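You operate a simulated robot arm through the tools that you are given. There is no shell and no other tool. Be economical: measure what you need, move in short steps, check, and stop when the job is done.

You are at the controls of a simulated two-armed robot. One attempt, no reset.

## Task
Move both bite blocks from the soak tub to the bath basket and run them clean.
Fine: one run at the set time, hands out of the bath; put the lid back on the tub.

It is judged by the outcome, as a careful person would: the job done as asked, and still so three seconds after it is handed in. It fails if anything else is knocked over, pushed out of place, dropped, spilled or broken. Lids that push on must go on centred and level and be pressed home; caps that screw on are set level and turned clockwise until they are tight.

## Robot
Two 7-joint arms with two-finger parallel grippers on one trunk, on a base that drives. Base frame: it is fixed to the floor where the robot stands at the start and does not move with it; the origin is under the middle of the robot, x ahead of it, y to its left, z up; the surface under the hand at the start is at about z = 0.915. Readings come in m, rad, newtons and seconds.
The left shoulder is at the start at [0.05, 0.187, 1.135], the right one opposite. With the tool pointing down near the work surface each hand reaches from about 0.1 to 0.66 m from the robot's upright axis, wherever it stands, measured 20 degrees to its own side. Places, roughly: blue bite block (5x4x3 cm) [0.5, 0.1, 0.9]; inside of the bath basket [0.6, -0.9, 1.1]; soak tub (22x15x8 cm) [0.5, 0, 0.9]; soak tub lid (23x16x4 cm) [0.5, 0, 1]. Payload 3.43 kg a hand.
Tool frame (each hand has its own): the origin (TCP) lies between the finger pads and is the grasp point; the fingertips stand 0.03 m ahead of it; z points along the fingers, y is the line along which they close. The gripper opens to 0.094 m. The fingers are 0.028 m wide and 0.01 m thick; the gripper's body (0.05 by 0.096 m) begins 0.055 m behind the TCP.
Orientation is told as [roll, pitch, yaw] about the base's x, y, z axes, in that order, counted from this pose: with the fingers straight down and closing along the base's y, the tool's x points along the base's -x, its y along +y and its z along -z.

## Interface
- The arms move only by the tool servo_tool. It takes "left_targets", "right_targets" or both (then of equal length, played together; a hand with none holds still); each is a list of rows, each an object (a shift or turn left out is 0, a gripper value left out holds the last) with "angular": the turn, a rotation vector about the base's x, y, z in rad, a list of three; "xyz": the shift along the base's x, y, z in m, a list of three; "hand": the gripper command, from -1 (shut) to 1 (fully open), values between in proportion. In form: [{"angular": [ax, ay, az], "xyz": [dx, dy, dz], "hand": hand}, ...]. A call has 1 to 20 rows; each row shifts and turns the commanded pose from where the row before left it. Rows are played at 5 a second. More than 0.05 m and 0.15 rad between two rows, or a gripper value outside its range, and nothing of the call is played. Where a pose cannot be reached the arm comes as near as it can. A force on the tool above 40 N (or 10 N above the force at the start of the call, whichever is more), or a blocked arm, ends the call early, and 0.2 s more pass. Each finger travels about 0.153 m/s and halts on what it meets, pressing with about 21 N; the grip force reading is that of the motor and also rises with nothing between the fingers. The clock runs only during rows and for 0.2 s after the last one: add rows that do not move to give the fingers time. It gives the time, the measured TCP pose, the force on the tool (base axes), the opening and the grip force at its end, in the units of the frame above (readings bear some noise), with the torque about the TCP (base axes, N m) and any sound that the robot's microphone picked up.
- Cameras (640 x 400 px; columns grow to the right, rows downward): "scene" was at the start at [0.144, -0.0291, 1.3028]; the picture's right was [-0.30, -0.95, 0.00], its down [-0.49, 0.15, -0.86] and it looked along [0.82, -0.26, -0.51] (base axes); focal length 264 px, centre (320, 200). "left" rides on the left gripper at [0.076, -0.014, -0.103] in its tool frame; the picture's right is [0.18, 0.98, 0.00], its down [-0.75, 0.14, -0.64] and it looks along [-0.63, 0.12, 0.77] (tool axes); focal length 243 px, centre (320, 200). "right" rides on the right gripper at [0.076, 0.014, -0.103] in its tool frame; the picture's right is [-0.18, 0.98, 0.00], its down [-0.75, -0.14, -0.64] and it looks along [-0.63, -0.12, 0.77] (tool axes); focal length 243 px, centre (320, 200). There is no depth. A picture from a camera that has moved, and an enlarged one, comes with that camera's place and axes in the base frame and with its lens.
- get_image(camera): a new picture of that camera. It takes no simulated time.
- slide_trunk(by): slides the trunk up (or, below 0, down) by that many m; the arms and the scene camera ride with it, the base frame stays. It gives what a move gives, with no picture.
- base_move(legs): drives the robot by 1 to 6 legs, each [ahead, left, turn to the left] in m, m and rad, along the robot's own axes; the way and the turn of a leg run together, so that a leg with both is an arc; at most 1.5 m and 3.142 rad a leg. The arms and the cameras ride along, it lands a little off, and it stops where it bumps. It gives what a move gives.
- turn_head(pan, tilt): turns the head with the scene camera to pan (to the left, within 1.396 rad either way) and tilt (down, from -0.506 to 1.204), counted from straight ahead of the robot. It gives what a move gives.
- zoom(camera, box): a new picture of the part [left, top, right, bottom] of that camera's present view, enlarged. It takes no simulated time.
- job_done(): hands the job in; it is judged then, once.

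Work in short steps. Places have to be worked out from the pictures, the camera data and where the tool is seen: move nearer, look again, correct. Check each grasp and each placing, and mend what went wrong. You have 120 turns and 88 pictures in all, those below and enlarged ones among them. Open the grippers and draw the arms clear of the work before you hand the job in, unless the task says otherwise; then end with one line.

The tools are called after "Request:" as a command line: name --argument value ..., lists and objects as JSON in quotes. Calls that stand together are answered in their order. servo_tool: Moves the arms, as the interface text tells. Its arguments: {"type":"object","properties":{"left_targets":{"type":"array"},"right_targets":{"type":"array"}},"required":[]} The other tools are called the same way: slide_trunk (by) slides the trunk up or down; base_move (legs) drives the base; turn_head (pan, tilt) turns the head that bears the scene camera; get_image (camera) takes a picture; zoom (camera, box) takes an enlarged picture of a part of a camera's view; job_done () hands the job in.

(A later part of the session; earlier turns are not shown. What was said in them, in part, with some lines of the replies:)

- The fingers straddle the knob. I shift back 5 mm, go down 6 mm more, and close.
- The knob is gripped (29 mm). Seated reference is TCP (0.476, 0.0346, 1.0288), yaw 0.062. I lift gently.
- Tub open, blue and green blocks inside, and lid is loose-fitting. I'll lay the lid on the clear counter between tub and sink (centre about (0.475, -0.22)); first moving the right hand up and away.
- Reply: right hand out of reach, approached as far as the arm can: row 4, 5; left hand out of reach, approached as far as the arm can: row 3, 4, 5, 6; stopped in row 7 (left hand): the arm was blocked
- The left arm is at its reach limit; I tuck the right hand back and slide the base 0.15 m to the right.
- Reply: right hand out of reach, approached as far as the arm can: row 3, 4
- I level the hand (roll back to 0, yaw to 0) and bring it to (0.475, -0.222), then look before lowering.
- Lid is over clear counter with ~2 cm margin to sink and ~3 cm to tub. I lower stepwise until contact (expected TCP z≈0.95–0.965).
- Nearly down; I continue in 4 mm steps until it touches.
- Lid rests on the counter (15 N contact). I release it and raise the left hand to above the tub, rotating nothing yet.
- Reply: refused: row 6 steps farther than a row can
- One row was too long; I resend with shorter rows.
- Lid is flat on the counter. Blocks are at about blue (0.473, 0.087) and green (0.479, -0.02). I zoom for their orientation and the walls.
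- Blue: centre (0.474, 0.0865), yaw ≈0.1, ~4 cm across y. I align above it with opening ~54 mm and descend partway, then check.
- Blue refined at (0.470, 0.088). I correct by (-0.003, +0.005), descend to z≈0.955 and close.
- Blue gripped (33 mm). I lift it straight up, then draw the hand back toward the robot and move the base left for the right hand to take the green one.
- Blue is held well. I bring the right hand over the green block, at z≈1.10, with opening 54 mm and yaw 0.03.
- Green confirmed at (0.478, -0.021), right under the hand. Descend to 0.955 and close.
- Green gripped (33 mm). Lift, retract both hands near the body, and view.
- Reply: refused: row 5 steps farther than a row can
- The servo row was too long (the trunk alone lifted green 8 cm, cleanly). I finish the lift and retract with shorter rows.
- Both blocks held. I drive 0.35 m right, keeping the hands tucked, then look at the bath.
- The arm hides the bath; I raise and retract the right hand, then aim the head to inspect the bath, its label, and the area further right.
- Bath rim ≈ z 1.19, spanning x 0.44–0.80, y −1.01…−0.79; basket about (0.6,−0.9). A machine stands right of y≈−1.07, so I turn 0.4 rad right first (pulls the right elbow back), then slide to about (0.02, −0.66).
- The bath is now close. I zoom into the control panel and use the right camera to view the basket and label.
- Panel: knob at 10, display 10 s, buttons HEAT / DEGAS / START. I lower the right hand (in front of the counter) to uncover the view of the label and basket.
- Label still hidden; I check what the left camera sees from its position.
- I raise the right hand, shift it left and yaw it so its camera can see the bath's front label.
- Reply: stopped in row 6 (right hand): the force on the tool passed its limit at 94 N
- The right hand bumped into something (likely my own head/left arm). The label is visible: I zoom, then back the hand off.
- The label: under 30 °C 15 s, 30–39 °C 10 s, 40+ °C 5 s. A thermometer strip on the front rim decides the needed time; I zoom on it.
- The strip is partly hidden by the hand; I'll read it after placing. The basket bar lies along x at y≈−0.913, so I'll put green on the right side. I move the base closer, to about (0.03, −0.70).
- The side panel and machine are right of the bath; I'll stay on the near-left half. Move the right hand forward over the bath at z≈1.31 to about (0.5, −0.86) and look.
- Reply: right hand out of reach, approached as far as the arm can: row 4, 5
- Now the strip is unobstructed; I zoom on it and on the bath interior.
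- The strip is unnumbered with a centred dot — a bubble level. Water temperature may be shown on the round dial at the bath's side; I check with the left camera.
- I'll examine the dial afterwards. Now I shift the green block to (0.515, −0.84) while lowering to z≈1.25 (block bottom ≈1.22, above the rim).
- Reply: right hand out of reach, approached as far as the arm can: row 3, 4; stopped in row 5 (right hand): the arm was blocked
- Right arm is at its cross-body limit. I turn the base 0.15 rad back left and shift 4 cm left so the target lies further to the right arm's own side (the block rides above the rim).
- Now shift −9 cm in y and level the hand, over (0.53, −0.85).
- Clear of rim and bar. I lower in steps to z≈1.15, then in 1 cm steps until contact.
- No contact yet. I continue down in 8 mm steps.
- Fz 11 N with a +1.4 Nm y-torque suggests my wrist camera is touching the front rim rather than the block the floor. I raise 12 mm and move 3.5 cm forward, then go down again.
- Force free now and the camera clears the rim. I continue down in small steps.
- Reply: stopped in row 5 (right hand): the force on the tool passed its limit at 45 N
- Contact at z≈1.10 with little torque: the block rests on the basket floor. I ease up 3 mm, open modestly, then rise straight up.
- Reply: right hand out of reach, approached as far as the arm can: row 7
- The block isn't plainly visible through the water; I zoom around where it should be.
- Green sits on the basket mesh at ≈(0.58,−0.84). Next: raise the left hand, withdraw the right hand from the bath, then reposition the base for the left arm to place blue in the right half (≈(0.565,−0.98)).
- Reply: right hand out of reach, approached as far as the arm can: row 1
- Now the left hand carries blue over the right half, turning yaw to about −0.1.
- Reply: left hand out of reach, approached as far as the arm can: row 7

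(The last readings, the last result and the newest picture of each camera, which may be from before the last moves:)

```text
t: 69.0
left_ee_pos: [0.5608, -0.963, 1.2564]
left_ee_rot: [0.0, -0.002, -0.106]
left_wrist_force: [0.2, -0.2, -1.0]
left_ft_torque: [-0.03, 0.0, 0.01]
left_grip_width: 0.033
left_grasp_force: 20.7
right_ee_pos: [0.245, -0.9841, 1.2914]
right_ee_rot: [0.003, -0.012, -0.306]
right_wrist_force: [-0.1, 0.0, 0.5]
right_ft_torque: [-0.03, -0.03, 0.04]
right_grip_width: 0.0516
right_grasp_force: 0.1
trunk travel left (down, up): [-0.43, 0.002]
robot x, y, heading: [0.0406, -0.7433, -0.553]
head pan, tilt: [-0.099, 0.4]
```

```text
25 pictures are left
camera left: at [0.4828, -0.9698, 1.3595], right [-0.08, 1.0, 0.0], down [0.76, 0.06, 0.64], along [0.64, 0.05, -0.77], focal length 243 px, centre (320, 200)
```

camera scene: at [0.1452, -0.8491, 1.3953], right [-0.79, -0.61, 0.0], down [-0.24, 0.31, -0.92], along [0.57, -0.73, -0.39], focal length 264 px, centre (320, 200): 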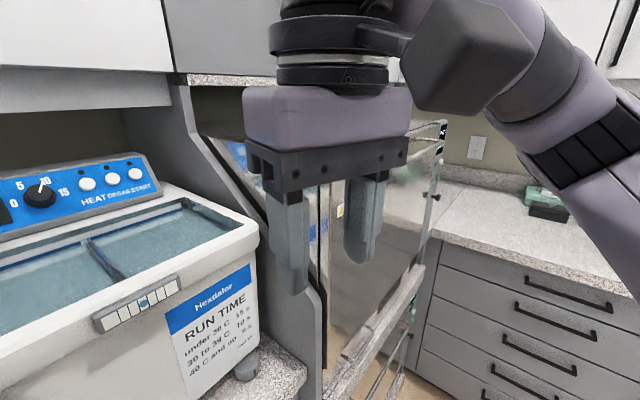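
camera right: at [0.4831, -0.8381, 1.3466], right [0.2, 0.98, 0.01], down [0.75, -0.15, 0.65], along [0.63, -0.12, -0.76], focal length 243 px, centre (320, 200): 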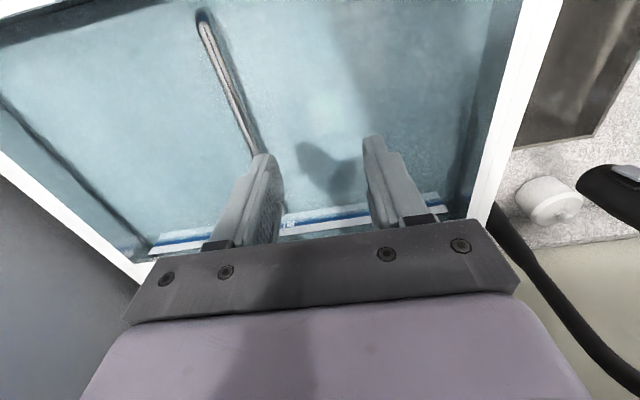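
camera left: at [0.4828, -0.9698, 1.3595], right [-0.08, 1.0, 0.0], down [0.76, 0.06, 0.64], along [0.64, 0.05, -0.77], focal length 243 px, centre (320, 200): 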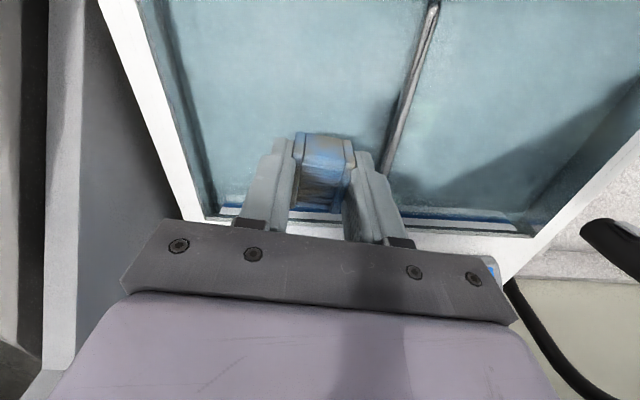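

Bar at y≈−0.902, right inner wall ≈−1.065. I lower 3 cm, shift 1.5 cm right (mid of that half), then descend to z≈1.12.

Request:
servo_tool --left_targets '[{"xyz": [0, 0, -0.03]}, {"xyz": [0.002, -0.014, -0.01]}, {"xyz": [0, -0.003, -0.01]}, {}]'

Request:
get_image --camera "left"

```text
t: 70.0
left_ee_pos: [0.5636, -0.9803, 1.2065]
left_ee_rot: [0.0, -0.003, -0.108]
left_wrist_force: [-0.3, 0.3, -0.1]
left_ft_torque: [0.0, -0.02, 0.0]
left_grip_width: 0.033
left_grasp_force: 21.4
right_ee_pos: [0.2451, -0.9843, 1.2924]
right_ee_rot: [0.003, -0.009, -0.306]
right_wrist_force: [-0.5, -0.1, 0.7]
right_ft_torque: [0.02, -0.05, -0.04]
right_grip_width: 0.0516
right_grasp_force: 0.0
trunk travel left (down, up): [-0.43, 0.002]
robot x, y, heading: [0.0376, -0.7416, -0.555]
head pan, tilt: [-0.099, 0.4]
```

```text
24 pictures are left
camera left: at [0.4853, -0.987, 1.3083], right [-0.08, 1.0, 0.0], down [0.76, 0.06, 0.64], along [0.64, 0.05, -0.77], focal length 243 px, centre (320, 200)
```

left: 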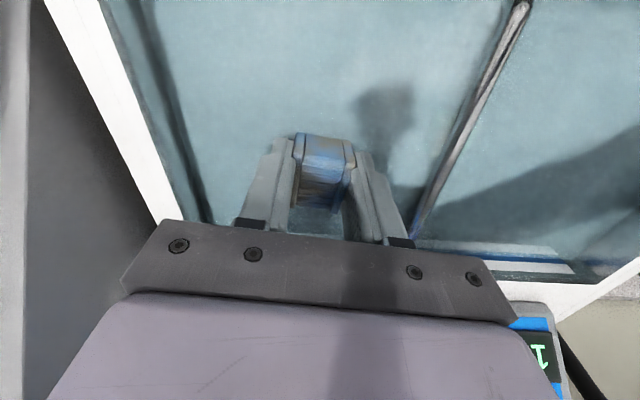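

Centred in the right half. Descend, with a 6 mm nudge forward, until contact near 1.10.

Request:
servo_tool --left_targets '[{"xyz": [0.006, 0, -0.03]}, {"xyz": [0, 0, -0.03]}, {"xyz": [0, 0, -0.02]}, {"xyz": [0, 0, -0.01]}, {"xyz": [0, 0, -0.007]}, {"xyz": [0, 0, -0.006]}, {}]'

```text
t: 71.1
left_ee_pos: [0.5698, -0.9827, 1.2077]
left_ee_rot: [-0.077, -0.167, -0.095]
left_wrist_force: [0.1, 0.5, -0.5]
left_ft_torque: [-0.01, 0.01, -0.04]
left_grip_width: 0.0329
left_grasp_force: 21.1
right_ee_pos: [0.2365, -0.9834, 1.2915]
right_ee_rot: [0.006, -0.017, -0.305]
right_wrist_force: [0.4, 0.3, 0.3]
right_ft_torque: [0.02, -0.01, 0.01]
right_grip_width: 0.0514
right_grasp_force: 0.0
trunk travel left (down, up): [-0.43, 0.002]
robot x, y, heading: [0.0336, -0.7407, -0.563]
head pan, tilt: [-0.099, 0.4]
stopped in row 5 (left hand): the arm was blocked; the commanded pose is now the measured one
```

The left arm was blocked somewhere (the tool tilted). I look at the scene before anything else.

Request:
get_image --camera "scene"

```text
23 pictures are left
camera scene: at [0.1521, -0.8318, 1.3944], right [-0.61, -0.79, -0.01], down [-0.3, 0.24, -0.92], along [0.73, -0.56, -0.38], focal length 264 px, centre (320, 200)
```

scene: 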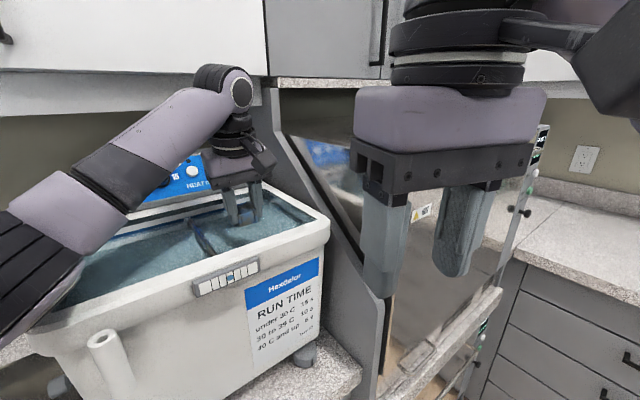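

The left forearm is resting on the bath's left rim – this arm geometry can't lower there. I'll bring blue back up, re-level, and later swap it to the right hand via the tub. First straight up and level.

Request:
servo_tool --left_targets '[{"xyz": [0, 0, 0.02], "angular": [0.03, 0.06, 0]}, {"xyz": [0, 0.01, 0.02], "angular": [0.03, 0.06, 0]}, {"xyz": [0, 0.02, 0.02], "angular": [0.017, 0.047, 0]}, {"xyz": [-0.01, 0.04, 0.015]}, {"xyz": [-0.015, 0.04, 0.0], "angular": [0, 0, -0.05]}, {"xyz": [-0.02, 0.04, 0.0], "angular": [0, 0, -0.1]}, {"xyz": [-0.02, 0.04, 0.0], "angular": [0, 0, -0.1]}, {"xyz": [-0.02, 0.04, 0.0], "angular": [0, 0, -0.1]}, {}]'

Request:
get_image --camera "scene"

```text
t: 73.1
left_ee_pos: [0.5083, -0.7702, 1.2762]
left_ee_rot: [-0.006, 0.035, -0.452]
left_wrist_force: [-0.1, -0.5, 0.5]
left_ft_torque: [0.01, 0.0, -0.01]
left_grip_width: 0.0331
left_grasp_force: 21.1
left hand out of reach, approached as far as the arm can: row 2, 4
right_ee_pos: [0.246, -0.9822, 1.2916]
right_ee_rot: [0.004, -0.008, -0.305]
right_wrist_force: [-0.6, 0.5, -0.1]
right_ft_torque: [-0.04, 0.02, 0.04]
right_grip_width: 0.0516
right_grasp_force: 0.1
trunk travel left (down, up): [-0.43, 0.002]
robot x, y, heading: [0.0422, -0.7449, -0.563]
head pan, tilt: [-0.099, 0.4]
```

```text
22 pictures are left
camera scene: at [0.1627, -0.8323, 1.3952], right [-0.61, -0.79, 0.0], down [-0.31, 0.24, -0.92], along [0.73, -0.56, -0.39], focal length 264 px, centre (320, 200)
```

scene: 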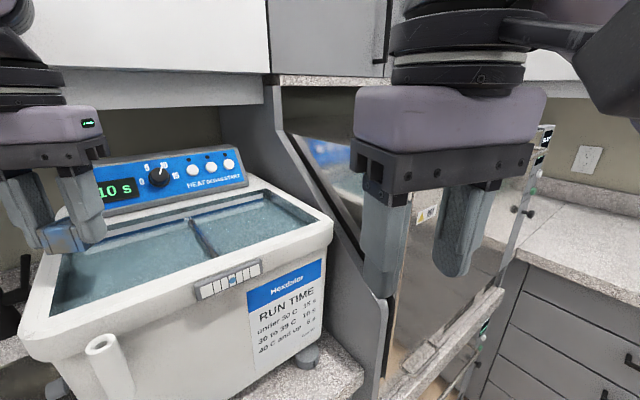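

New idea: near the left rim the forearm crosses the rim right at the wrist, so it can lower there. Front-left spot (0.52, −0.808) at yaw −0.45 is clear of green (x>0.543). I tilt ~0.08 to lift the wrist camera over the front rim and go to z≈1.21.

Request:
servo_tool --left_targets '[{"xyz": [0.006, -0.02, 0], "angular": [0.02, 0.036, 0]}, {"xyz": [0.006, -0.018, -0.01], "angular": [0.02, 0.036, 0]}, {"xyz": [0, 0, -0.03]}, {"xyz": [0, 0, -0.026]}, {}]'

Request:
get_image --camera "left"

Request:
get_image --camera "scene"

```text
t: 74.3
left_ee_pos: [0.5206, -0.8093, 1.2101]
left_ee_rot: [-0.003, 0.115, -0.448]
left_wrist_force: [1.0, 0.4, 0.1]
left_ft_torque: [0.01, 0.0, 0.01]
left_grip_width: 0.033
left_grasp_force: 20.7
right_ee_pos: [0.2454, -0.9822, 1.2913]
right_ee_rot: [0.004, -0.01, -0.305]
right_wrist_force: [-0.5, -0.3, -0.7]
right_ft_torque: [-0.01, 0.01, 0.03]
right_grip_width: 0.0517
right_grasp_force: 0.0
trunk travel left (down, up): [-0.43, 0.002]
robot x, y, heading: [0.0382, -0.7399, -0.558]
head pan, tilt: [-0.099, 0.4]
```

```text
21 pictures are left
camera left: at [0.4565, -0.7954, 1.3209], right [0.26, 0.96, 0.02], down [0.8, -0.23, 0.55], along [0.54, -0.13, -0.83], focal length 243 px, centre (320, 200)
```

left: 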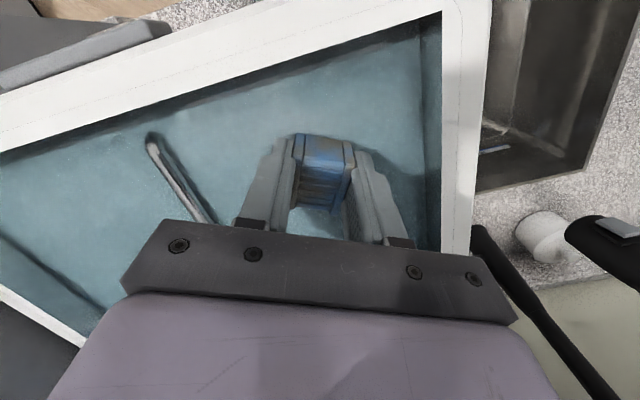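

```text
20 pictures are left
camera scene: at [0.1619, -0.8318, 1.3954], right [-0.61, -0.79, 0.0], down [-0.31, 0.24, -0.92], along [0.73, -0.56, -0.39], focal length 264 px, centre (320, 200)
```

scene: 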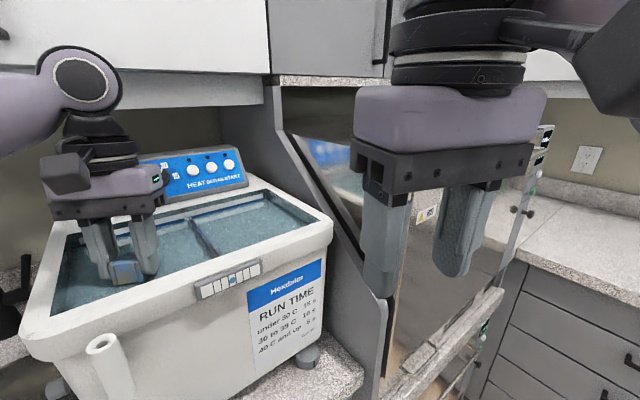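

Block is inside the opening with clearance to front, left rim and bar. Descend gradually to ≈1.105.

Request:
servo_tool --left_targets '[{"xyz": [0, 0, -0.03]}, {"xyz": [0, 0, -0.03]}, {"xyz": [0, 0, -0.015]}, {"xyz": [0, 0, -0.01]}, {"xyz": [0, 0, -0.008]}, {}]'

```text
t: 75.7
left_ee_pos: [0.5195, -0.8119, 1.1159]
left_ee_rot: [-0.004, 0.116, -0.451]
left_wrist_force: [0.2, 0.2, -0.4]
left_ft_torque: [0.01, -0.01, -0.01]
left_grip_width: 0.033
left_grasp_force: 21.3
right_ee_pos: [0.2436, -0.9834, 1.2912]
right_ee_rot: [0.005, -0.01, -0.306]
right_wrist_force: [0.4, -0.9, -0.8]
right_ft_torque: [0.0, -0.01, -0.01]
right_grip_width: 0.0518
right_grasp_force: 0.0
trunk travel left (down, up): [-0.43, 0.002]
robot x, y, heading: [0.0411, -0.7405, -0.559]
head pan, tilt: [-0.099, 0.4]
```

It went down freely to 1.116. A few more millimetres until touch.

Request:
servo_tool --left_targets '[{"xyz": [0, 0, -0.004]}, {"xyz": [0, 0, -0.004]}, {"xyz": [0, 0, -0.003]}, {}]'

```text
t: 76.7
left_ee_pos: [0.5199, -0.8099, 1.1057]
left_ee_rot: [-0.003, 0.117, -0.45]
left_wrist_force: [0.7, -0.2, 0.1]
left_ft_torque: [0.01, 0.0, -0.03]
left_grip_width: 0.0329
left_grasp_force: 21.0
right_ee_pos: [0.246, -0.9831, 1.2909]
right_ee_rot: [0.003, -0.012, -0.306]
right_wrist_force: [-0.2, -0.6, -0.7]
right_ft_torque: [0.03, 0.0, -0.06]
right_grip_width: 0.0515
right_grasp_force: 0.1
trunk travel left (down, up): [-0.43, 0.002]
robot x, y, heading: [0.0394, -0.7446, -0.558]
head pan, tilt: [-0.099, 0.4]
```

Still free at 1.106; continue 3 mm at a time.

Request:
servo_tool --left_targets '[{"xyz": [0, 0, -0.003]}, {"xyz": [0, 0, -0.003]}, {"xyz": [0, 0, -0.002]}, {}]'

```text
t: 77.7
left_ee_pos: [0.5164, -0.8092, 1.1011]
left_ee_rot: [-0.004, 0.113, -0.453]
left_wrist_force: [-2.0, 2.5, 21.1]
left_ft_torque: [-0.19, -0.47, 0.04]
left_grip_width: 0.033
left_grasp_force: 20.7
right_ee_pos: [0.2428, -0.9828, 1.2922]
right_ee_rot: [0.004, -0.011, -0.306]
right_wrist_force: [-0.3, -0.2, -1.1]
right_ft_torque: [-0.01, 0.04, 0.0]
right_grip_width: 0.0519
right_grasp_force: 0.2
trunk travel left (down, up): [-0.43, 0.002]
robot x, y, heading: [0.0358, -0.7437, -0.556]
head pan, tilt: [-0.099, 0.4]
```

Contact on the basket floor (21 N, small torque). Ease 3 mm, open moderately, rise straight up, then look.

Request:
servo_tool --left_targets '[{"xyz": [0, 0, 0.003]}, {"hand": 0.05}, {}, {}, {"xyz": [0, 0, 0.02]}, {"xyz": [0, 0, 0.04]}, {"xyz": [0, 0, 0.05]}, {"xyz": [0, 0, 0.04]}, {}]'

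Request:
zoom --camera "left" --box '[150, 0, 470, 220]'

```text
t: 79.7
left_ee_pos: [0.5199, -0.8115, 1.2495]
left_ee_rot: [-0.003, 0.117, -0.45]
left_wrist_force: [-0.1, 0.7, 0.1]
left_ft_torque: [0.01, 0.02, 0.02]
left_grip_width: 0.0495
left_grasp_force: 0.1
right_ee_pos: [0.2451, -0.9837, 1.2923]
right_ee_rot: [0.002, -0.011, -0.306]
right_wrist_force: [-0.2, 0.4, -0.8]
right_ft_torque: [0.01, 0.02, -0.02]
right_grip_width: 0.0516
right_grasp_force: 0.1
trunk travel left (down, up): [-0.43, 0.002]
robot x, y, heading: [0.0352, -0.7409, -0.559]
head pan, tilt: [-0.099, 0.4]
```

```text
1.82 times, centred on (310, 110) of left
camera zoom: at [0.4565, -0.7975, 1.3602], right [0.26, 0.96, 0.02], down [0.8, -0.23, 0.55], along [0.53, -0.13, -0.84], focal length 441 px, centre (338, 364)
```

zoom: 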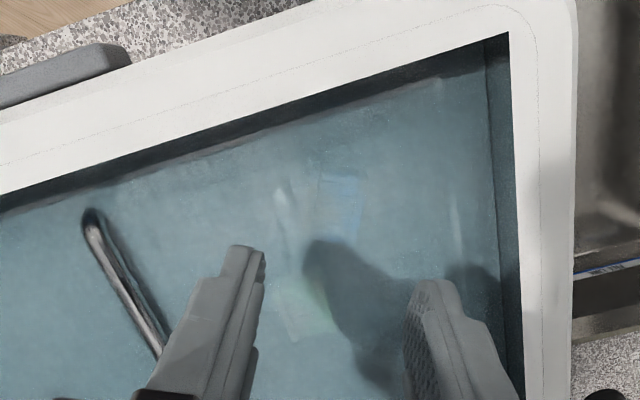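

Both blocks (blue and green) lie on the basket mesh. I withdraw the left hand and drive left a bit to look at the dial on the bath's side before running.

Request:
servo_tool --left_targets '[{"xyz": [-0.03, 0.02, 0.02], "angular": [0, -0.06, 0]}, {"xyz": [-0.035, 0.03, 0.01], "angular": [0, -0.055, 0]}, {"xyz": [-0.035, 0.03, 0]}, {"xyz": [-0.035, 0.03, 0]}, {"xyz": [-0.03, 0.03, 0]}, {"xyz": [0, 0.045, 0]}, {"xyz": [0, 0.045, 0]}, {}]'

Request:
base_move --legs '[[-0.18, 0.32, 0], [0, 0, 0.15]]'

Request:
turn_head --pan -0.35 --tilt 0.4

Request:
get_image --camera "scene"

```text
t: 81.5
left_ee_pos: [0.3495, -0.5927, 1.2768]
left_ee_rot: [0.046, 0.014, -0.451]
left_wrist_force: [0.2, 0.5, -0.4]
left_ft_torque: [-0.01, 0.0, 0.0]
left_grip_width: 0.0493
left_grasp_force: 0.1
left hand out of reach, approached as far as the arm can: row 7
right_ee_pos: [0.2459, -0.9841, 1.2926]
right_ee_rot: [0.004, -0.008, -0.306]
right_wrist_force: [-0.4, 0.1, -0.3]
right_ft_torque: [0.01, 0.05, 0.03]
right_grip_width: 0.0514
right_grasp_force: 0.0
trunk travel left (down, up): [-0.43, 0.002]
robot x, y, heading: [0.0395, -0.7424, -0.562]
head pan, tilt: [-0.099, 0.4]
```

```text
t: 85.5
left_ee_pos: [0.337, -0.1815, 1.2772]
left_ee_rot: [0.046, 0.01, -0.293]
left_wrist_force: [0.2, -0.5, 0.5]
left_ft_torque: [0.0, 0.0, 0.01]
left_grip_width: 0.0494
left_grasp_force: 0.1
right_ee_pos: [0.2935, -0.5849, 1.2918]
right_ee_rot: [0.004, -0.011, -0.151]
right_wrist_force: [0.2, 0.1, 0.1]
right_ft_torque: [-0.02, 0.02, 0.03]
right_grip_width: 0.0519
right_grasp_force: 0.1
trunk travel left (down, up): [-0.43, 0.002]
robot x, y, heading: [0.0531, -0.3771, -0.4]
head pan, tilt: [-0.099, 0.4]
```

```text
t: 86.3
left_ee_pos: [0.3366, -0.1826, 1.2768]
left_ee_rot: [0.048, 0.011, -0.29]
left_wrist_force: [0.8, -0.2, 0.4]
left_ft_torque: [-0.02, 0.04, -0.01]
left_grip_width: 0.0494
left_grasp_force: 0.2
right_ee_pos: [0.2951, -0.5852, 1.2909]
right_ee_rot: [0.004, -0.01, -0.151]
right_wrist_force: [0.3, -0.2, 0.2]
right_ft_torque: [0.03, -0.01, 0.02]
right_grip_width: 0.0518
right_grasp_force: 0.0
trunk travel left (down, up): [-0.43, 0.002]
robot x, y, heading: [0.0549, -0.3809, -0.405]
head pan, tilt: [-0.351, 0.4]
```

```text
18 pictures are left
camera scene: at [0.1746, -0.4671, 1.3954], right [-0.68, -0.73, 0.0], down [-0.28, 0.27, -0.92], along [0.67, -0.63, -0.39], focal length 264 px, centre (320, 200)
```

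scene: 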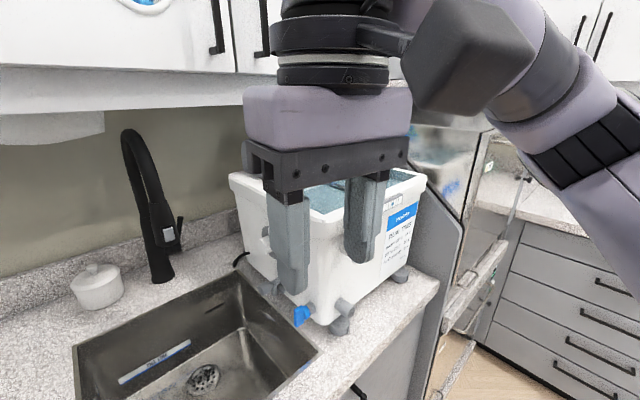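

The dial is hidden by my right hand; I move it aside to the right and zoom.

Request:
servo_tool --right_targets '[{"xyz": [0, -0.045, 0]}, {"xyz": [-0.02, -0.04, 0]}, {"xyz": [-0.02, -0.04, 0]}, {}]'

Request:
zoom --camera "scene" --box '[220, 160, 340, 320]'

```text
t: 87.3
left_ee_pos: [0.3371, -0.1819, 1.276]
left_ee_rot: [0.047, 0.011, -0.291]
left_wrist_force: [0.4, 0.6, -0.2]
left_ft_torque: [0.0, -0.01, 0.03]
left_grip_width: 0.0492
left_grasp_force: 0.0
right_ee_pos: [0.2562, -0.7096, 1.2893]
right_ee_rot: [0.004, -0.01, -0.149]
right_wrist_force: [-0.6, 0.8, 0.5]
right_ft_torque: [-0.05, 0.01, 0.03]
right_grip_width: 0.0513
right_grasp_force: 0.0
trunk travel left (down, up): [-0.43, 0.002]
robot x, y, heading: [0.0556, -0.379, -0.402]
head pan, tilt: [-0.351, 0.4]
```

```text
2.50 times, centred on (280, 240) of scene
camera zoom: at [0.1752, -0.4665, 1.3953], right [-0.68, -0.73, 0.0], down [-0.28, 0.27, -0.92], along [0.67, -0.63, -0.39], focal length 660 px, centre (420, 100)
```

zoom: 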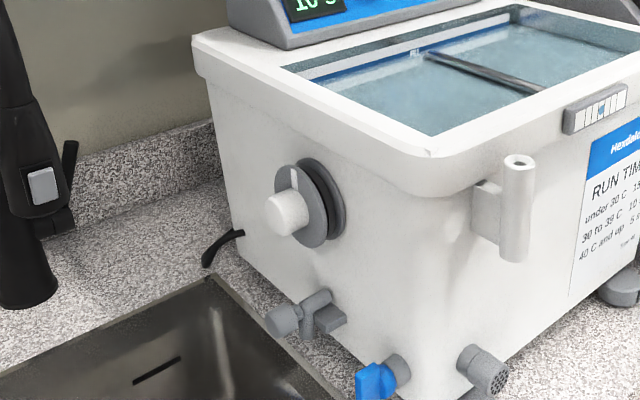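

The dial is only a thermostat knob without a reading; the timer is set at 10 s (matching the mid cell/label). START computes to ≈(0.703, −1.010, 1.249) from several views. I drive back to about (0.04, −0.69).

Request:
base_move --legs '[[0.107, -0.291, 0]]'

Request:
servo_tool --right_targets '[{"xyz": [0.04, 0.005, 0.01], "hand": -1, "angular": [0, 0, 0.1]}, {"xyz": [0.04, 0.0, 0.01], "angular": [0, -0.1, 0.05]}, {"xyz": [0.04, 0.0, 0.0], "angular": [0, -0.14, 0.05]}, {"xyz": [0.04, 0, 0.0], "angular": [0, -0.14, 0]}, {"xyz": [0.04, 0, 0.0], "angular": [0, -0.14, 0]}, {"xyz": [0.04, 0, 0], "angular": [0, -0.14, 0]}, {"xyz": [0.04, 0, 0], "angular": [0, -0.14, 0]}, {}]'

Request:
get_image --camera "scene"

```text
t: 90.5
left_ee_pos: [0.3193, -0.4973, 1.2761]
left_ee_rot: [0.047, 0.01, -0.294]
left_wrist_force: [0.0, -0.9, 0.0]
left_ft_torque: [-0.02, -0.02, 0.03]
left_grip_width: 0.0493
left_grasp_force: 0.1
right_ee_pos: [0.2362, -1.026, 1.2897]
right_ee_rot: [0.005, -0.011, -0.152]
right_wrist_force: [-0.6, 0.4, 0.2]
right_ft_torque: [0.02, 0.02, 0.0]
right_grip_width: 0.0517
right_grasp_force: 0.0
trunk travel left (down, up): [-0.43, 0.002]
robot x, y, heading: [0.0376, -0.6934, -0.404]
head pan, tilt: [-0.351, 0.4]
```

```text
t: 92.2
left_ee_pos: [0.3189, -0.4959, 1.2768]
left_ee_rot: [0.048, 0.013, -0.294]
left_wrist_force: [0.3, 0.1, -0.1]
left_ft_torque: [-0.02, 0.0, 0.01]
left_grip_width: 0.0498
left_grasp_force: 0.0
right_ee_pos: [0.5176, -1.0151, 1.3106]
right_ee_rot: [-0.036, -0.812, 0.068]
right_wrist_force: [-0.4, -0.9, -0.5]
right_ft_torque: [-0.03, 0.01, -0.01]
right_grip_width: 0.0
right_grasp_force: 20.9
trunk travel left (down, up): [-0.43, 0.002]
robot x, y, heading: [0.0344, -0.6937, -0.4]
head pan, tilt: [-0.351, 0.4]
```

```text
16 pictures are left
camera scene: at [0.1557, -0.7813, 1.3954], right [-0.68, -0.73, 0.0], down [-0.28, 0.27, -0.92], along [0.67, -0.63, -0.39], focal length 264 px, centre (320, 200)
```

scene: 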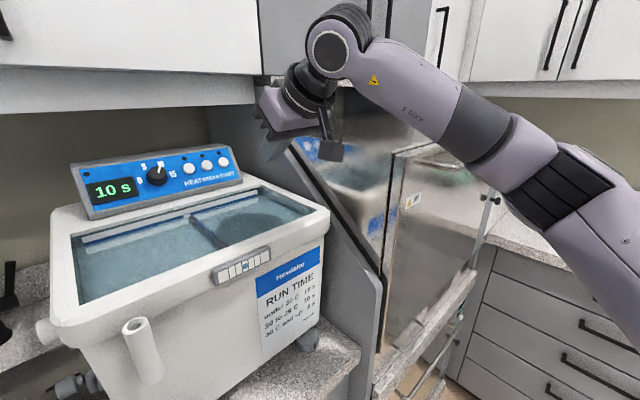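

START again ≈(0.703,−1.012,1.250); panel face leans ~19°. I bring the closed fingertips to ~4 cm in front of it and check.

Request:
servo_tool --right_targets '[{"xyz": [0.035, 0.002, -0.01], "angular": [0.02, -0.1, -0.03]}, {"xyz": [0.035, 0.001, -0.01], "angular": [0.016, -0.04, -0.03]}, {"xyz": [0.03, 0.0, -0.015]}, {"xyz": [0.012, 0, -0.005]}, {}]'

Request:
get_image --camera "scene"

Request:
get_image --camera "right"

```text
t: 93.5
left_ee_pos: [0.3196, -0.4981, 1.2766]
left_ee_rot: [0.048, 0.014, -0.292]
left_wrist_force: [0.0, 0.2, 0.9]
left_ft_torque: [-0.01, -0.01, 0.0]
left_grip_width: 0.0494
left_grasp_force: 0.0
right_ee_pos: [0.6295, -1.0179, 1.2688]
right_ee_rot: [0.014, -0.95, -0.03]
right_wrist_force: [0.2, 0.8, 0.0]
right_ft_torque: [-0.02, 0.01, -0.02]
right_grip_width: 0.0002
right_grasp_force: 21.2
trunk travel left (down, up): [-0.43, 0.002]
robot x, y, heading: [0.0383, -0.6931, -0.397]
head pan, tilt: [-0.351, 0.4]
```

```text
15 pictures are left
camera scene: at [0.1561, -0.7813, 1.3954], right [-0.68, -0.73, 0.0], down [-0.28, 0.27, -0.92], along [0.67, -0.63, -0.39], focal length 264 px, centre (320, 200)
```

scene: 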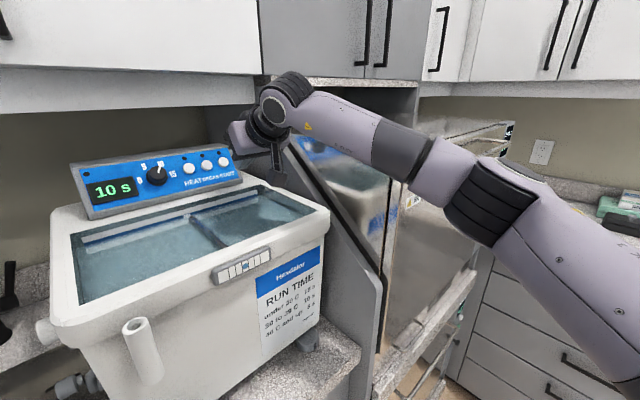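

```text
14 pictures are left
camera right: at [0.5019, -1.0011, 1.2666], right [0.12, 0.98, 0.16], down [-0.09, -0.15, 0.99], along [0.99, -0.14, 0.07], focal length 243 px, centre (320, 200)
```

right: 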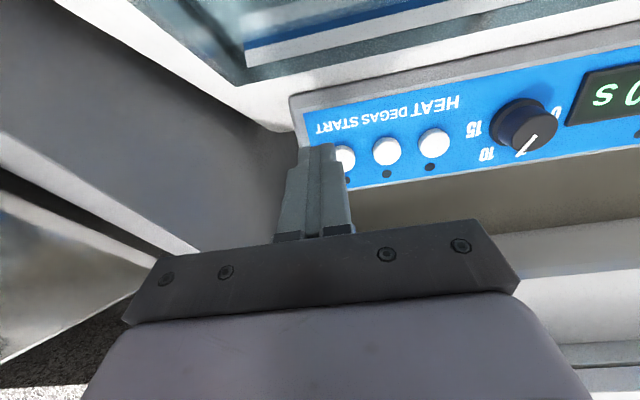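

Right camera puts START at y≈−1.007 and fingertips at y≈−1.017; so I shift +1 cm, advance to just short of the button along the panel normal.

Request:
servo_tool --right_targets '[{"xyz": [0, 0.01, 0]}, {"xyz": [0.015, 0, -0.006]}, {"xyz": [0.01, 0, -0.004]}, {}]'

Request:
zoom --camera "right" --box '[260, 60, 480, 240]'

```text
t: 94.5
left_ee_pos: [0.3199, -0.4978, 1.2775]
left_ee_rot: [0.046, 0.012, -0.293]
left_wrist_force: [0.7, 0.0, -0.1]
left_ft_torque: [-0.01, -0.04, 0.02]
left_grip_width: 0.0494
left_grasp_force: 0.1
right_ee_pos: [0.654, -1.0076, 1.2594]
right_ee_rot: [0.015, -0.949, -0.031]
right_wrist_force: [0.3, -0.6, -0.1]
right_ft_torque: [0.0, -0.01, -0.07]
right_grip_width: 0.0002
right_grasp_force: 21.1
trunk travel left (down, up): [-0.43, 0.002]
robot x, y, heading: [0.0384, -0.6957, -0.402]
head pan, tilt: [-0.351, 0.4]
```

```text
2.22 times, centred on (370, 150) of right
camera zoom: at [0.5263, -0.9914, 1.257], right [0.12, 0.98, 0.16], down [-0.09, -0.15, 0.99], along [0.99, -0.14, 0.07], focal length 539 px, centre (209, 311)
```

zoom: 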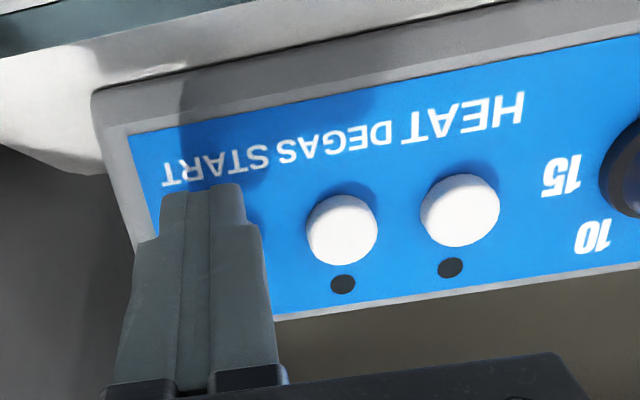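

Aligned with START (neighbour DEGAS stays clear by ~2 cm). I press gently in small steps along the panel normal, watching force and sound.

Request:
servo_tool --right_targets '[{"xyz": [0.004, 0, -0.0014]}, {"xyz": [0.004, 0, -0.0014]}, {"xyz": [0.003, 0, -0.001]}, {}]'

```text
t: 95.5
left_ee_pos: [0.3197, -0.4973, 1.2769]
left_ee_rot: [0.047, 0.01, -0.295]
left_wrist_force: [0.4, 0.1, -0.2]
left_ft_torque: [0.02, -0.01, 0.03]
left_grip_width: 0.0493
left_grasp_force: 0.0
right_ee_pos: [0.6635, -1.0082, 1.2562]
right_ee_rot: [0.015, -0.948, -0.029]
right_wrist_force: [-2.6, 0.5, -0.1]
right_ft_torque: [-0.03, 0.02, 0.0]
right_grip_width: 0.0
right_grasp_force: 20.6
trunk travel left (down, up): [-0.43, 0.002]
robot x, y, heading: [0.0341, -0.6916, -0.405]
head pan, tilt: [-0.351, 0.4]
heard: click
```

A click was heard. I pull the finger back and check the display.

Request:
servo_tool --right_targets '[{"xyz": [-0.02, 0, 0.008]}, {"xyz": [-0.03, 0, 0.012]}]'

Request:
zoom --camera "scene" --box '[60, 130, 340, 300]'

```text
t: 96.0
left_ee_pos: [0.3184, -0.4977, 1.2771]
left_ee_rot: [0.048, 0.009, -0.294]
left_wrist_force: [0.3, -0.3, -0.3]
left_ft_torque: [-0.01, 0.01, 0.01]
left_grip_width: 0.0496
left_grasp_force: 0.1
right_ee_pos: [0.6143, -1.0065, 1.2774]
right_ee_rot: [0.018, -0.95, -0.031]
right_wrist_force: [-0.1, -0.3, 0.2]
right_ft_torque: [-0.04, 0.02, -0.02]
right_grip_width: 0.0001
right_grasp_force: 20.9
trunk travel left (down, up): [-0.43, 0.002]
robot x, y, heading: [0.0348, -0.6933, -0.402]
head pan, tilt: [-0.351, 0.4]
```

```text
2.29 times, centred on (200, 215) of scene
camera zoom: at [0.1553, -0.7814, 1.3954], right [-0.68, -0.73, 0.0], down [-0.28, 0.27, -0.92], along [0.67, -0.63, -0.39], focal length 604 px, centre (594, 166)
```

zoom: 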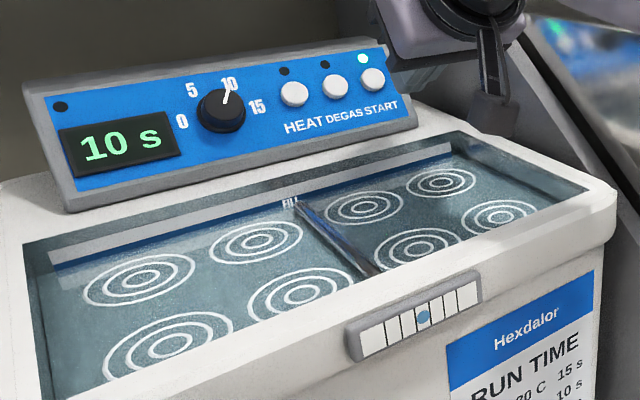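

It's running (START light on, ripples). I withdraw the right hand fully from over the bath, reversing the path.

Request:
servo_tool --right_targets '[{"xyz": [-0.04, 0, 0.01], "angular": [0, 0.08, 0]}, {"xyz": [-0.04, 0, 0.01], "angular": [0, 0.14, 0]}, {"xyz": [-0.04, 0, 0.01], "angular": [0, 0.14, 0]}, {"xyz": [-0.04, 0, 0], "angular": [0, 0.14, 0]}, {"xyz": [-0.04, 0, 0], "angular": [0, 0.14, 0]}, {"xyz": [-0.04, 0, 0], "angular": [0, 0.14, 0]}, {"xyz": [-0.04, 0, 0], "angular": [0, 0.14, 0]}, {"xyz": [-0.04, 0, 0]}, {"xyz": [-0.04, 0, 0]}, {}]'

Request:
servo_tool --right_targets '[{}, {}, {}, {}, {}, {}, {}, {}, {}, {}, {}, {}, {}, {}, {}, {}, {}, {}, {}, {}]'

Request:
servo_tool --right_targets '[{}, {}, {}, {}, {}, {}, {}, {}, {}, {}, {}, {}, {}, {}, {}, {}, {}, {}, {}, {}]'

Request:
zoom --camera "scene" --box '[60, 130, 340, 300]'

```text
t: 98.2
left_ee_pos: [0.3191, -0.4971, 1.277]
left_ee_rot: [0.047, 0.014, -0.293]
left_wrist_force: [0.2, -0.9, -0.5]
left_ft_torque: [-0.04, 0.01, 0.0]
left_grip_width: 0.0493
left_grasp_force: 0.0
right_ee_pos: [0.2544, -1.0071, 1.3053]
right_ee_rot: [-0.007, -0.03, -0.018]
right_wrist_force: [-0.6, 0.3, -0.6]
right_ft_torque: [-0.01, -0.03, 0.01]
right_grip_width: 0.0003
right_grasp_force: 21.4
trunk travel left (down, up): [-0.43, 0.002]
robot x, y, heading: [0.0359, -0.6947, -0.405]
head pan, tilt: [-0.351, 0.4]
```

```text
t: 102.5
left_ee_pos: [0.3188, -0.4984, 1.2754]
left_ee_rot: [0.049, 0.013, -0.293]
left_wrist_force: [0.2, 0.4, 0.5]
left_ft_torque: [0.02, 0.0, 0.03]
left_grip_width: 0.0495
left_grasp_force: 0.0
right_ee_pos: [0.2536, -1.0072, 1.3048]
right_ee_rot: [-0.009, -0.03, -0.017]
right_wrist_force: [0.4, -0.1, 0.1]
right_ft_torque: [0.0, -0.02, 0.01]
right_grip_width: 0.0
right_grasp_force: 20.8
trunk travel left (down, up): [-0.43, 0.002]
robot x, y, heading: [0.0384, -0.6924, -0.405]
head pan, tilt: [-0.351, 0.4]
```

```text
t: 106.7
left_ee_pos: [0.3182, -0.4975, 1.2763]
left_ee_rot: [0.046, 0.011, -0.293]
left_wrist_force: [-1.1, -0.3, -0.2]
left_ft_torque: [0.01, 0.01, 0.03]
left_grip_width: 0.0493
left_grasp_force: 0.1
right_ee_pos: [0.2545, -1.0062, 1.306]
right_ee_rot: [-0.01, -0.031, -0.018]
right_wrist_force: [0.1, 0.3, -0.6]
right_ft_torque: [0.0, -0.02, 0.02]
right_grip_width: 0.0
right_grasp_force: 21.2
trunk travel left (down, up): [-0.43, 0.002]
robot x, y, heading: [0.0385, -0.6916, -0.402]
head pan, tilt: [-0.351, 0.4]
```

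```text
2.29 times, centred on (200, 215) of scene
camera zoom: at [0.1561, -0.7813, 1.3954], right [-0.68, -0.73, 0.0], down [-0.28, 0.27, -0.92], along [0.67, -0.63, -0.39], focal length 604 px, centre (594, 166)
```

zoom: 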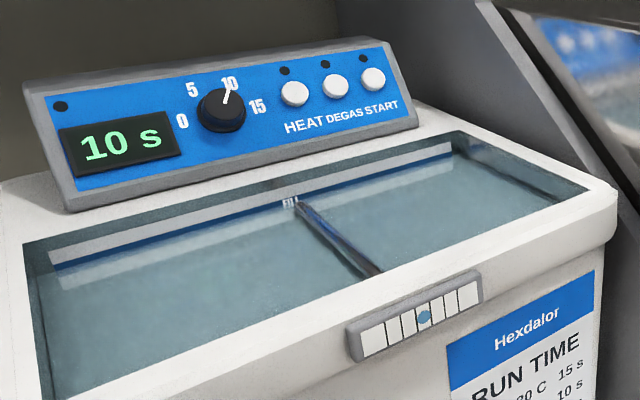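

The run ended by itself (light off, ripples gone). Now I drive back to the lid, square up with the counter, lower the trunk, and look.

Request:
base_move --legs '[[-0.24, 0.47, 0], [0, 0, 0.402]]'

Request:
slide_trunk --by -0.08

Request:
turn_head --pan 0.0 --tilt 0.75

Request:
get_image --camera "scene"

```text
t: 112.4
left_ee_pos: [0.1894, 0.1124, 1.2758]
left_ee_rot: [0.048, 0.011, 0.076]
left_wrist_force: [-0.1, 1.2, -0.5]
left_ft_torque: [0.01, -0.02, 0.02]
left_grip_width: 0.0495
left_grasp_force: 0.1
right_ee_pos: [0.3122, -0.3867, 1.3056]
right_ee_rot: [-0.01, -0.03, 0.35]
right_wrist_force: [-0.2, -0.7, -0.1]
right_ft_torque: [0.02, 0.01, -0.01]
right_grip_width: 0.0
right_grasp_force: 21.0
trunk travel left (down, up): [-0.43, 0.002]
robot x, y, heading: [-0.0021, -0.1712, -0.032]
head pan, tilt: [-0.351, 0.4]
```

```text
t: 113.6
left_ee_pos: [0.189, 0.1131, 1.198]
left_ee_rot: [0.048, 0.013, 0.077]
left_wrist_force: [-0.2, -0.2, -0.2]
left_ft_torque: [0.03, -0.02, 0.0]
left_grip_width: 0.0495
left_grasp_force: 0.1
right_ee_pos: [0.3125, -0.3862, 1.227]
right_ee_rot: [-0.008, -0.03, 0.351]
right_wrist_force: [0.0, -0.3, -0.5]
right_ft_torque: [0.01, -0.01, 0.03]
right_grip_width: 0.0
right_grasp_force: 20.6
trunk travel left (down, up): [-0.35, 0.082]
robot x, y, heading: [-0.0046, -0.1721, -0.036]
head pan, tilt: [-0.351, 0.4]
```

```text
t: 114.4
left_ee_pos: [0.1888, 0.1122, 1.1964]
left_ee_rot: [0.047, 0.011, 0.074]
left_wrist_force: [0.3, 0.0, 0.1]
left_ft_torque: [0.0, 0.0, 0.01]
left_grip_width: 0.0496
left_grasp_force: 0.1
right_ee_pos: [0.3121, -0.3856, 1.226]
right_ee_rot: [-0.007, -0.03, 0.35]
right_wrist_force: [0.1, -0.9, -0.2]
right_ft_torque: [0.02, -0.01, 0.0]
right_grip_width: 0.0
right_grasp_force: 20.7
trunk travel left (down, up): [-0.35, 0.082]
robot x, y, heading: [-0.0028, -0.1716, -0.033]
head pan, tilt: [0.0, 0.75]
```

```text
10 pictures are left
camera scene: at [0.1363, -0.1792, 1.2843], right [-0.04, -1.0, 0.0], down [-0.68, 0.02, -0.73], along [0.73, -0.03, -0.68], focal length 264 px, centre (320, 200)
```

scene: 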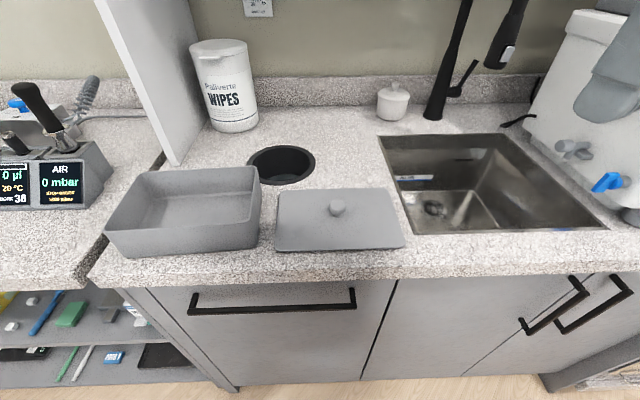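

Lid still lies as I left it, tub undisturbed. I move the left hand over the knob at (0.4735, −0.221), levelled, right hand moving aside.

Request:
servo_tool --left_targets '[{"xyz": [0.035, -0.03, 0], "angular": [-0.047, -0.011, -0.075], "hand": 0.1}, {"xyz": [0.035, -0.034, 0]}, {"xyz": [0.035, -0.034, 0]}, {"xyz": [0.035, -0.034, 0]}, {"xyz": [0.035, -0.034, 0]}, {"xyz": [0.03, -0.036, 0]}, {"xyz": [0.03, -0.036, 0]}, {"xyz": [0.025, -0.035, -0.02]}, {"xyz": [0.0145, -0.03, -0.035]}, {"xyz": [0.01, -0.03, -0.035]}, {}]' --right_targets '[{"xyz": [0, -0.04, 0]}, {"xyz": [0, -0.04, 0]}, {}, {}, {}, {}, {}, {}, {}, {}, {}]'

Request:
get_image --camera "left"

```text
t: 116.8
left_ee_pos: [0.4746, -0.217, 1.1043]
left_ee_rot: [-0.001, 0.002, 0.001]
left_wrist_force: [0.5, 0.2, 0.1]
left_ft_torque: [0.01, -0.01, 0.04]
left_grip_width: 0.0517
left_grasp_force: 0.1
right_ee_pos: [0.3133, -0.4637, 1.2261]
right_ee_rot: [-0.009, -0.029, 0.35]
right_wrist_force: [-0.2, -0.3, -0.1]
right_ft_torque: [0.0, 0.01, -0.01]
right_grip_width: 0.0002
right_grasp_force: 21.3
trunk travel left (down, up): [-0.35, 0.082]
robot x, y, heading: [-0.0061, -0.1761, -0.033]
head pan, tilt: [0.0, 0.75]
```

```text
9 pictures are left
camera left: at [0.399, -0.2316, 1.2074], right [-0.18, 0.98, 0.0], down [0.75, 0.14, 0.64], along [0.63, 0.12, -0.77], focal length 243 px, centre (320, 200)
```

left: 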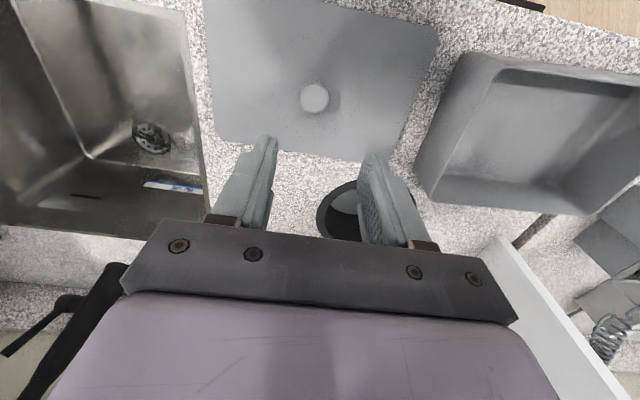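

Knob at (0.476, −0.2225). Shift −5 mm in y, descend to z≈0.964, and grip at the same height as before.

Request:
servo_tool --left_targets '[{"xyz": [0.0, -0.005, -0.05]}, {"xyz": [0, 0, -0.05]}, {"xyz": [0, 0, -0.03]}, {"xyz": [0, 0, -0.01]}, {}, {"hand": -1}, {}, {}]'

```text
refused: row 1 steps farther than a row can; nothing moved
```

Resend with a shorter first row.

Request:
servo_tool --left_targets '[{"xyz": [0.0, -0.005, -0.045]}, {"xyz": [0, 0, -0.05]}, {"xyz": [0, 0, -0.035]}, {"xyz": [0, 0, -0.01]}, {}, {"hand": -1}, {}, {}]'

```text
t: 118.6
left_ee_pos: [0.4748, -0.2239, 0.9656]
left_ee_rot: [0.001, 0.002, -0.001]
left_wrist_force: [0.6, -0.3, -0.7]
left_ft_torque: [-0.03, -0.04, -0.02]
left_grip_width: 0.0286
left_grasp_force: 20.6
right_ee_pos: [0.3131, -0.4648, 1.2259]
right_ee_rot: [-0.009, -0.03, 0.352]
right_wrist_force: [-0.8, -0.3, 0.8]
right_ft_torque: [0.01, 0.0, -0.01]
right_grip_width: 0.0
right_grasp_force: 21.2
trunk travel left (down, up): [-0.35, 0.082]
robot x, y, heading: [-0.0053, -0.1712, -0.038]
head pan, tilt: [0.0, 0.75]
```

Knob gripped (28.6 mm). Lift to z≈1.11, move over the tub to (0.477, 0.035), yaw to 0.062.

Request:
servo_tool --left_targets '[{"xyz": [0, 0, 0.03]}, {"xyz": [0, 0, 0.05]}, {"xyz": [0, 0, 0.05]}, {"xyz": [0, 0.01, 0.03]}, {"xyz": [0, 0.049, 0]}, {"xyz": [0, 0.049, 0]}, {"xyz": [0, 0.049, 0]}, {"xyz": [0, 0.049, 0], "angular": [0, 0, 0.03]}, {"xyz": [0.002, 0.049, 0], "angular": [0, 0, 0.032]}, {"xyz": [0, 0.0035, -0.04]}, {"xyz": [0, 0, -0.025]}, {}]'

Request:
turn_head --pan 0.45 --tilt 0.65

Request:
get_image --camera "scene"

```text
t: 121.2
left_ee_pos: [0.4769, 0.0331, 1.0607]
left_ee_rot: [0.0, 0.003, 0.062]
left_wrist_force: [-0.1, -0.3, -0.7]
left_ft_torque: [0.0, 0.05, 0.04]
left_grip_width: 0.0285
left_grasp_force: 21.1
right_ee_pos: [0.3125, -0.4649, 1.2261]
right_ee_rot: [-0.008, -0.029, 0.35]
right_wrist_force: [0.8, -0.1, 0.2]
right_ft_torque: [-0.04, -0.02, 0.01]
right_grip_width: 0.0
right_grasp_force: 21.6
trunk travel left (down, up): [-0.35, 0.082]
robot x, y, heading: [-0.005, -0.1754, -0.039]
head pan, tilt: [0.0, 0.75]
```

```text
t: 122.1
left_ee_pos: [0.4767, 0.0319, 1.0601]
left_ee_rot: [0.001, 0.002, 0.063]
left_wrist_force: [-0.5, 0.5, -1.6]
left_ft_torque: [0.03, 0.03, 0.0]
left_grip_width: 0.0291
left_grasp_force: 21.8
right_ee_pos: [0.3111, -0.4659, 1.2266]
right_ee_rot: [-0.009, -0.032, 0.35]
right_wrist_force: [0.1, 0.1, -0.1]
right_ft_torque: [0.02, 0.02, 0.0]
right_grip_width: 0.0
right_grasp_force: 20.4
trunk travel left (down, up): [-0.35, 0.082]
robot x, y, heading: [-0.005, -0.1723, -0.038]
head pan, tilt: [0.45, 0.649]
```

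```text
8 pictures are left
camera scene: at [0.133, -0.1412, 1.2928], right [0.4, -0.92, 0.0], down [-0.55, -0.24, -0.8], along [0.73, 0.32, -0.6], focal length 264 px, centre (320, 200)
```

scene: 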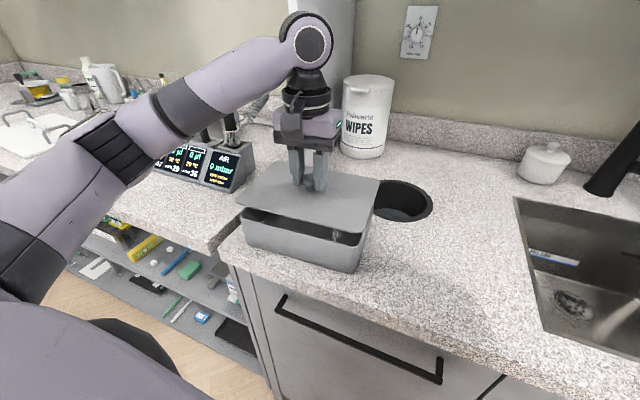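

Looks aligned; nudge +2 mm in y, lower to ~1.04 and check the gap by zoom.

Request:
servo_tool --left_targets '[{"xyz": [0, 0.002, -0.01]}, {"xyz": [0, 0, -0.007]}, {}]'

Request:
zoom --camera "scene" --box '[220, 160, 400, 290]'

```text
t: 122.9
left_ee_pos: [0.4759, 0.0335, 1.0435]
left_ee_rot: [0.0, 0.003, 0.063]
left_wrist_force: [-0.8, 0.0, -0.4]
left_ft_torque: [0.01, -0.01, 0.0]
left_grip_width: 0.0285
left_grasp_force: 21.3
right_ee_pos: [0.3124, -0.4646, 1.2265]
right_ee_rot: [-0.011, -0.029, 0.352]
right_wrist_force: [-0.2, -0.3, 0.4]
right_ft_torque: [0.02, 0.01, -0.01]
right_grip_width: 0.0001
right_grasp_force: 20.9
trunk travel left (down, up): [-0.35, 0.082]
robot x, y, heading: [-0.0038, -0.1728, -0.042]
head pan, tilt: [0.45, 0.649]
```

```text
3.08 times, centred on (310, 225) of scene
camera zoom: at [0.1329, -0.1412, 1.2928], right [0.4, -0.91, 0.0], down [-0.55, -0.24, -0.8], along [0.73, 0.32, -0.6], focal length 813 px, centre (351, 123)
```

zoom: 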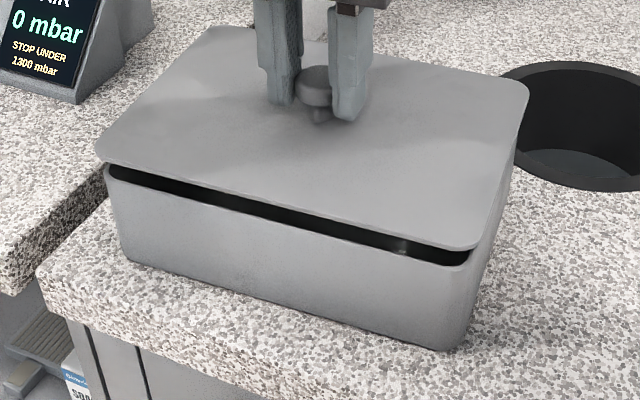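

Near-centred; maybe 2 mm toward −y. I nudge +1.5 mm and lower to seating in small steps.

Request:
servo_tool --left_targets '[{"xyz": [0, 0.0015, -0.005]}, {"xyz": [0, 0, -0.004]}, {"xyz": [0, 0, -0.003]}, {}]'

Request:
zoom --camera "scene" --box '[220, 160, 400, 290]'

```text
t: 123.9
left_ee_pos: [0.4756, 0.0366, 1.0321]
left_ee_rot: [0.0, 0.003, 0.061]
left_wrist_force: [-0.3, 0.1, -1.5]
left_ft_torque: [0.03, 0.01, -0.01]
left_grip_width: 0.0286
left_grasp_force: 20.4
right_ee_pos: [0.3133, -0.4656, 1.2248]
right_ee_rot: [-0.008, -0.03, 0.351]
right_wrist_force: [-0.7, -0.3, -0.2]
right_ft_torque: [-0.02, 0.01, 0.01]
right_grip_width: 0.0
right_grasp_force: 20.8
trunk travel left (down, up): [-0.35, 0.082]
robot x, y, heading: [-0.0037, -0.1748, -0.035]
head pan, tilt: [0.45, 0.649]
```

```text
3.08 times, centred on (310, 225) of scene
camera zoom: at [0.133, -0.1412, 1.2928], right [0.4, -0.91, 0.0], down [-0.55, -0.24, -0.8], along [0.73, 0.32, -0.6], focal length 813 px, centre (351, 123)
```

zoom: 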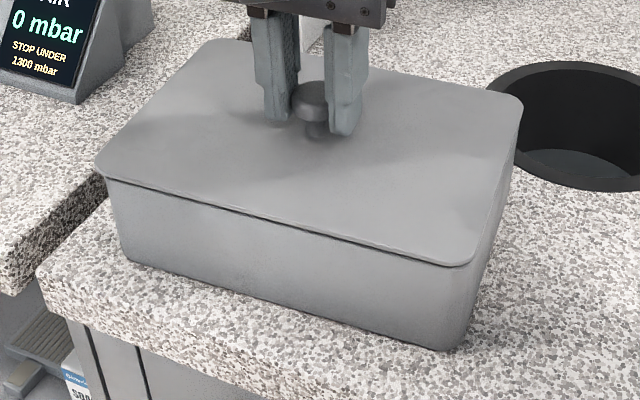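

Nearly seated and centred. I nudge back 1 mm and press down until a firm contact force.

Request:
servo_tool --left_targets '[{"xyz": [0, -0.001, -0.002]}, {"xyz": [0, 0, -0.002]}, {"xyz": [0, 0, -0.002]}, {"xyz": [0, 0, -0.001]}, {}]'

```text
t: 125.1
left_ee_pos: [0.4766, 0.0342, 1.0282]
left_ee_rot: [-0.002, -0.003, 0.061]
left_wrist_force: [3.7, 1.0, 16.2]
left_ft_torque: [0.07, -0.21, 0.02]
left_grip_width: 0.0289
left_grasp_force: 21.0
right_ee_pos: [0.3109, -0.4643, 1.2257]
right_ee_rot: [-0.008, -0.031, 0.35]
right_wrist_force: [-1.3, -0.3, 0.1]
right_ft_torque: [0.0, 0.02, -0.01]
right_grip_width: 0.0
right_grasp_force: 21.5
trunk travel left (down, up): [-0.35, 0.082]
robot x, y, heading: [-0.0099, -0.1736, -0.038]
head pan, tilt: [0.45, 0.649]
```

Seated at 1.028 (as originally) with 16 N. One further light press, then release and rise.

Request:
servo_tool --left_targets '[{"xyz": [0, 0, -0.002]}, {}, {"xyz": [0, 0, 0.003]}, {"hand": 0.1}, {}, {"xyz": [0, 0, 0.03]}, {"xyz": [0, 0, 0.05]}, {"xyz": [-0.02, 0, 0.04]}, {"xyz": [-0.045, 0, 0.01]}, {"xyz": [-0.045, 0, 0]}, {}]' --right_targets '[{}, {}, {}, {"hand": 0.5}, {}, {}, {}, {}, {}, {}, {}]'

Request:
zoom --camera "scene" --box '[200, 140, 420, 300]'

```text
t: 127.5
left_ee_pos: [0.3661, 0.0354, 1.1584]
left_ee_rot: [0.001, 0.003, 0.062]
left_wrist_force: [0.2, 0.0, -0.2]
left_ft_torque: [0.0, -0.01, 0.03]
left_grip_width: 0.0518
left_grasp_force: 0.0
right_ee_pos: [0.3131, -0.4641, 1.2266]
right_ee_rot: [-0.008, -0.03, 0.351]
right_wrist_force: [0.3, 0.9, 0.3]
right_ft_torque: [-0.02, 0.03, -0.03]
right_grip_width: 0.0702
right_grasp_force: 0.0
trunk travel left (down, up): [-0.35, 0.082]
robot x, y, heading: [-0.0048, -0.1717, -0.034]
head pan, tilt: [0.45, 0.649]
```

```text
2.50 times, centred on (310, 220) of scene
camera zoom: at [0.1331, -0.1412, 1.2928], right [0.4, -0.91, 0.0], down [-0.55, -0.24, -0.8], along [0.73, 0.32, -0.6], focal length 660 px, centre (345, 150)
```

zoom: 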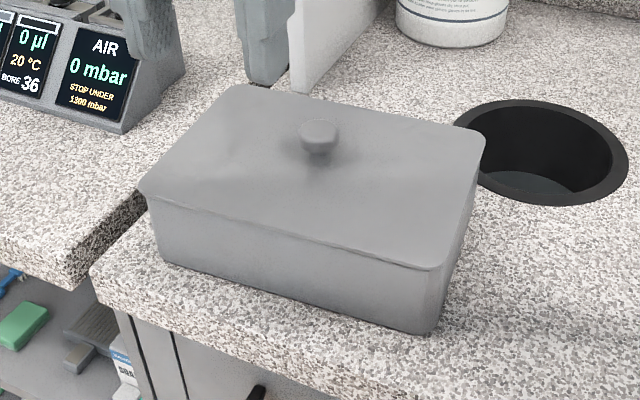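

The lid sits level and centred, the run is over, both hands are empty and clear. Handing in.

Request:
job_done

```text
The job is handed in.
```

Both bite blocks are in the bath basket and had one 10 s run with the hands out, and the lid is back on the soak tub. I kept the 10 s the timer was already set to. The label bases run time on water temperature, but nothing on the bath gave a reading.
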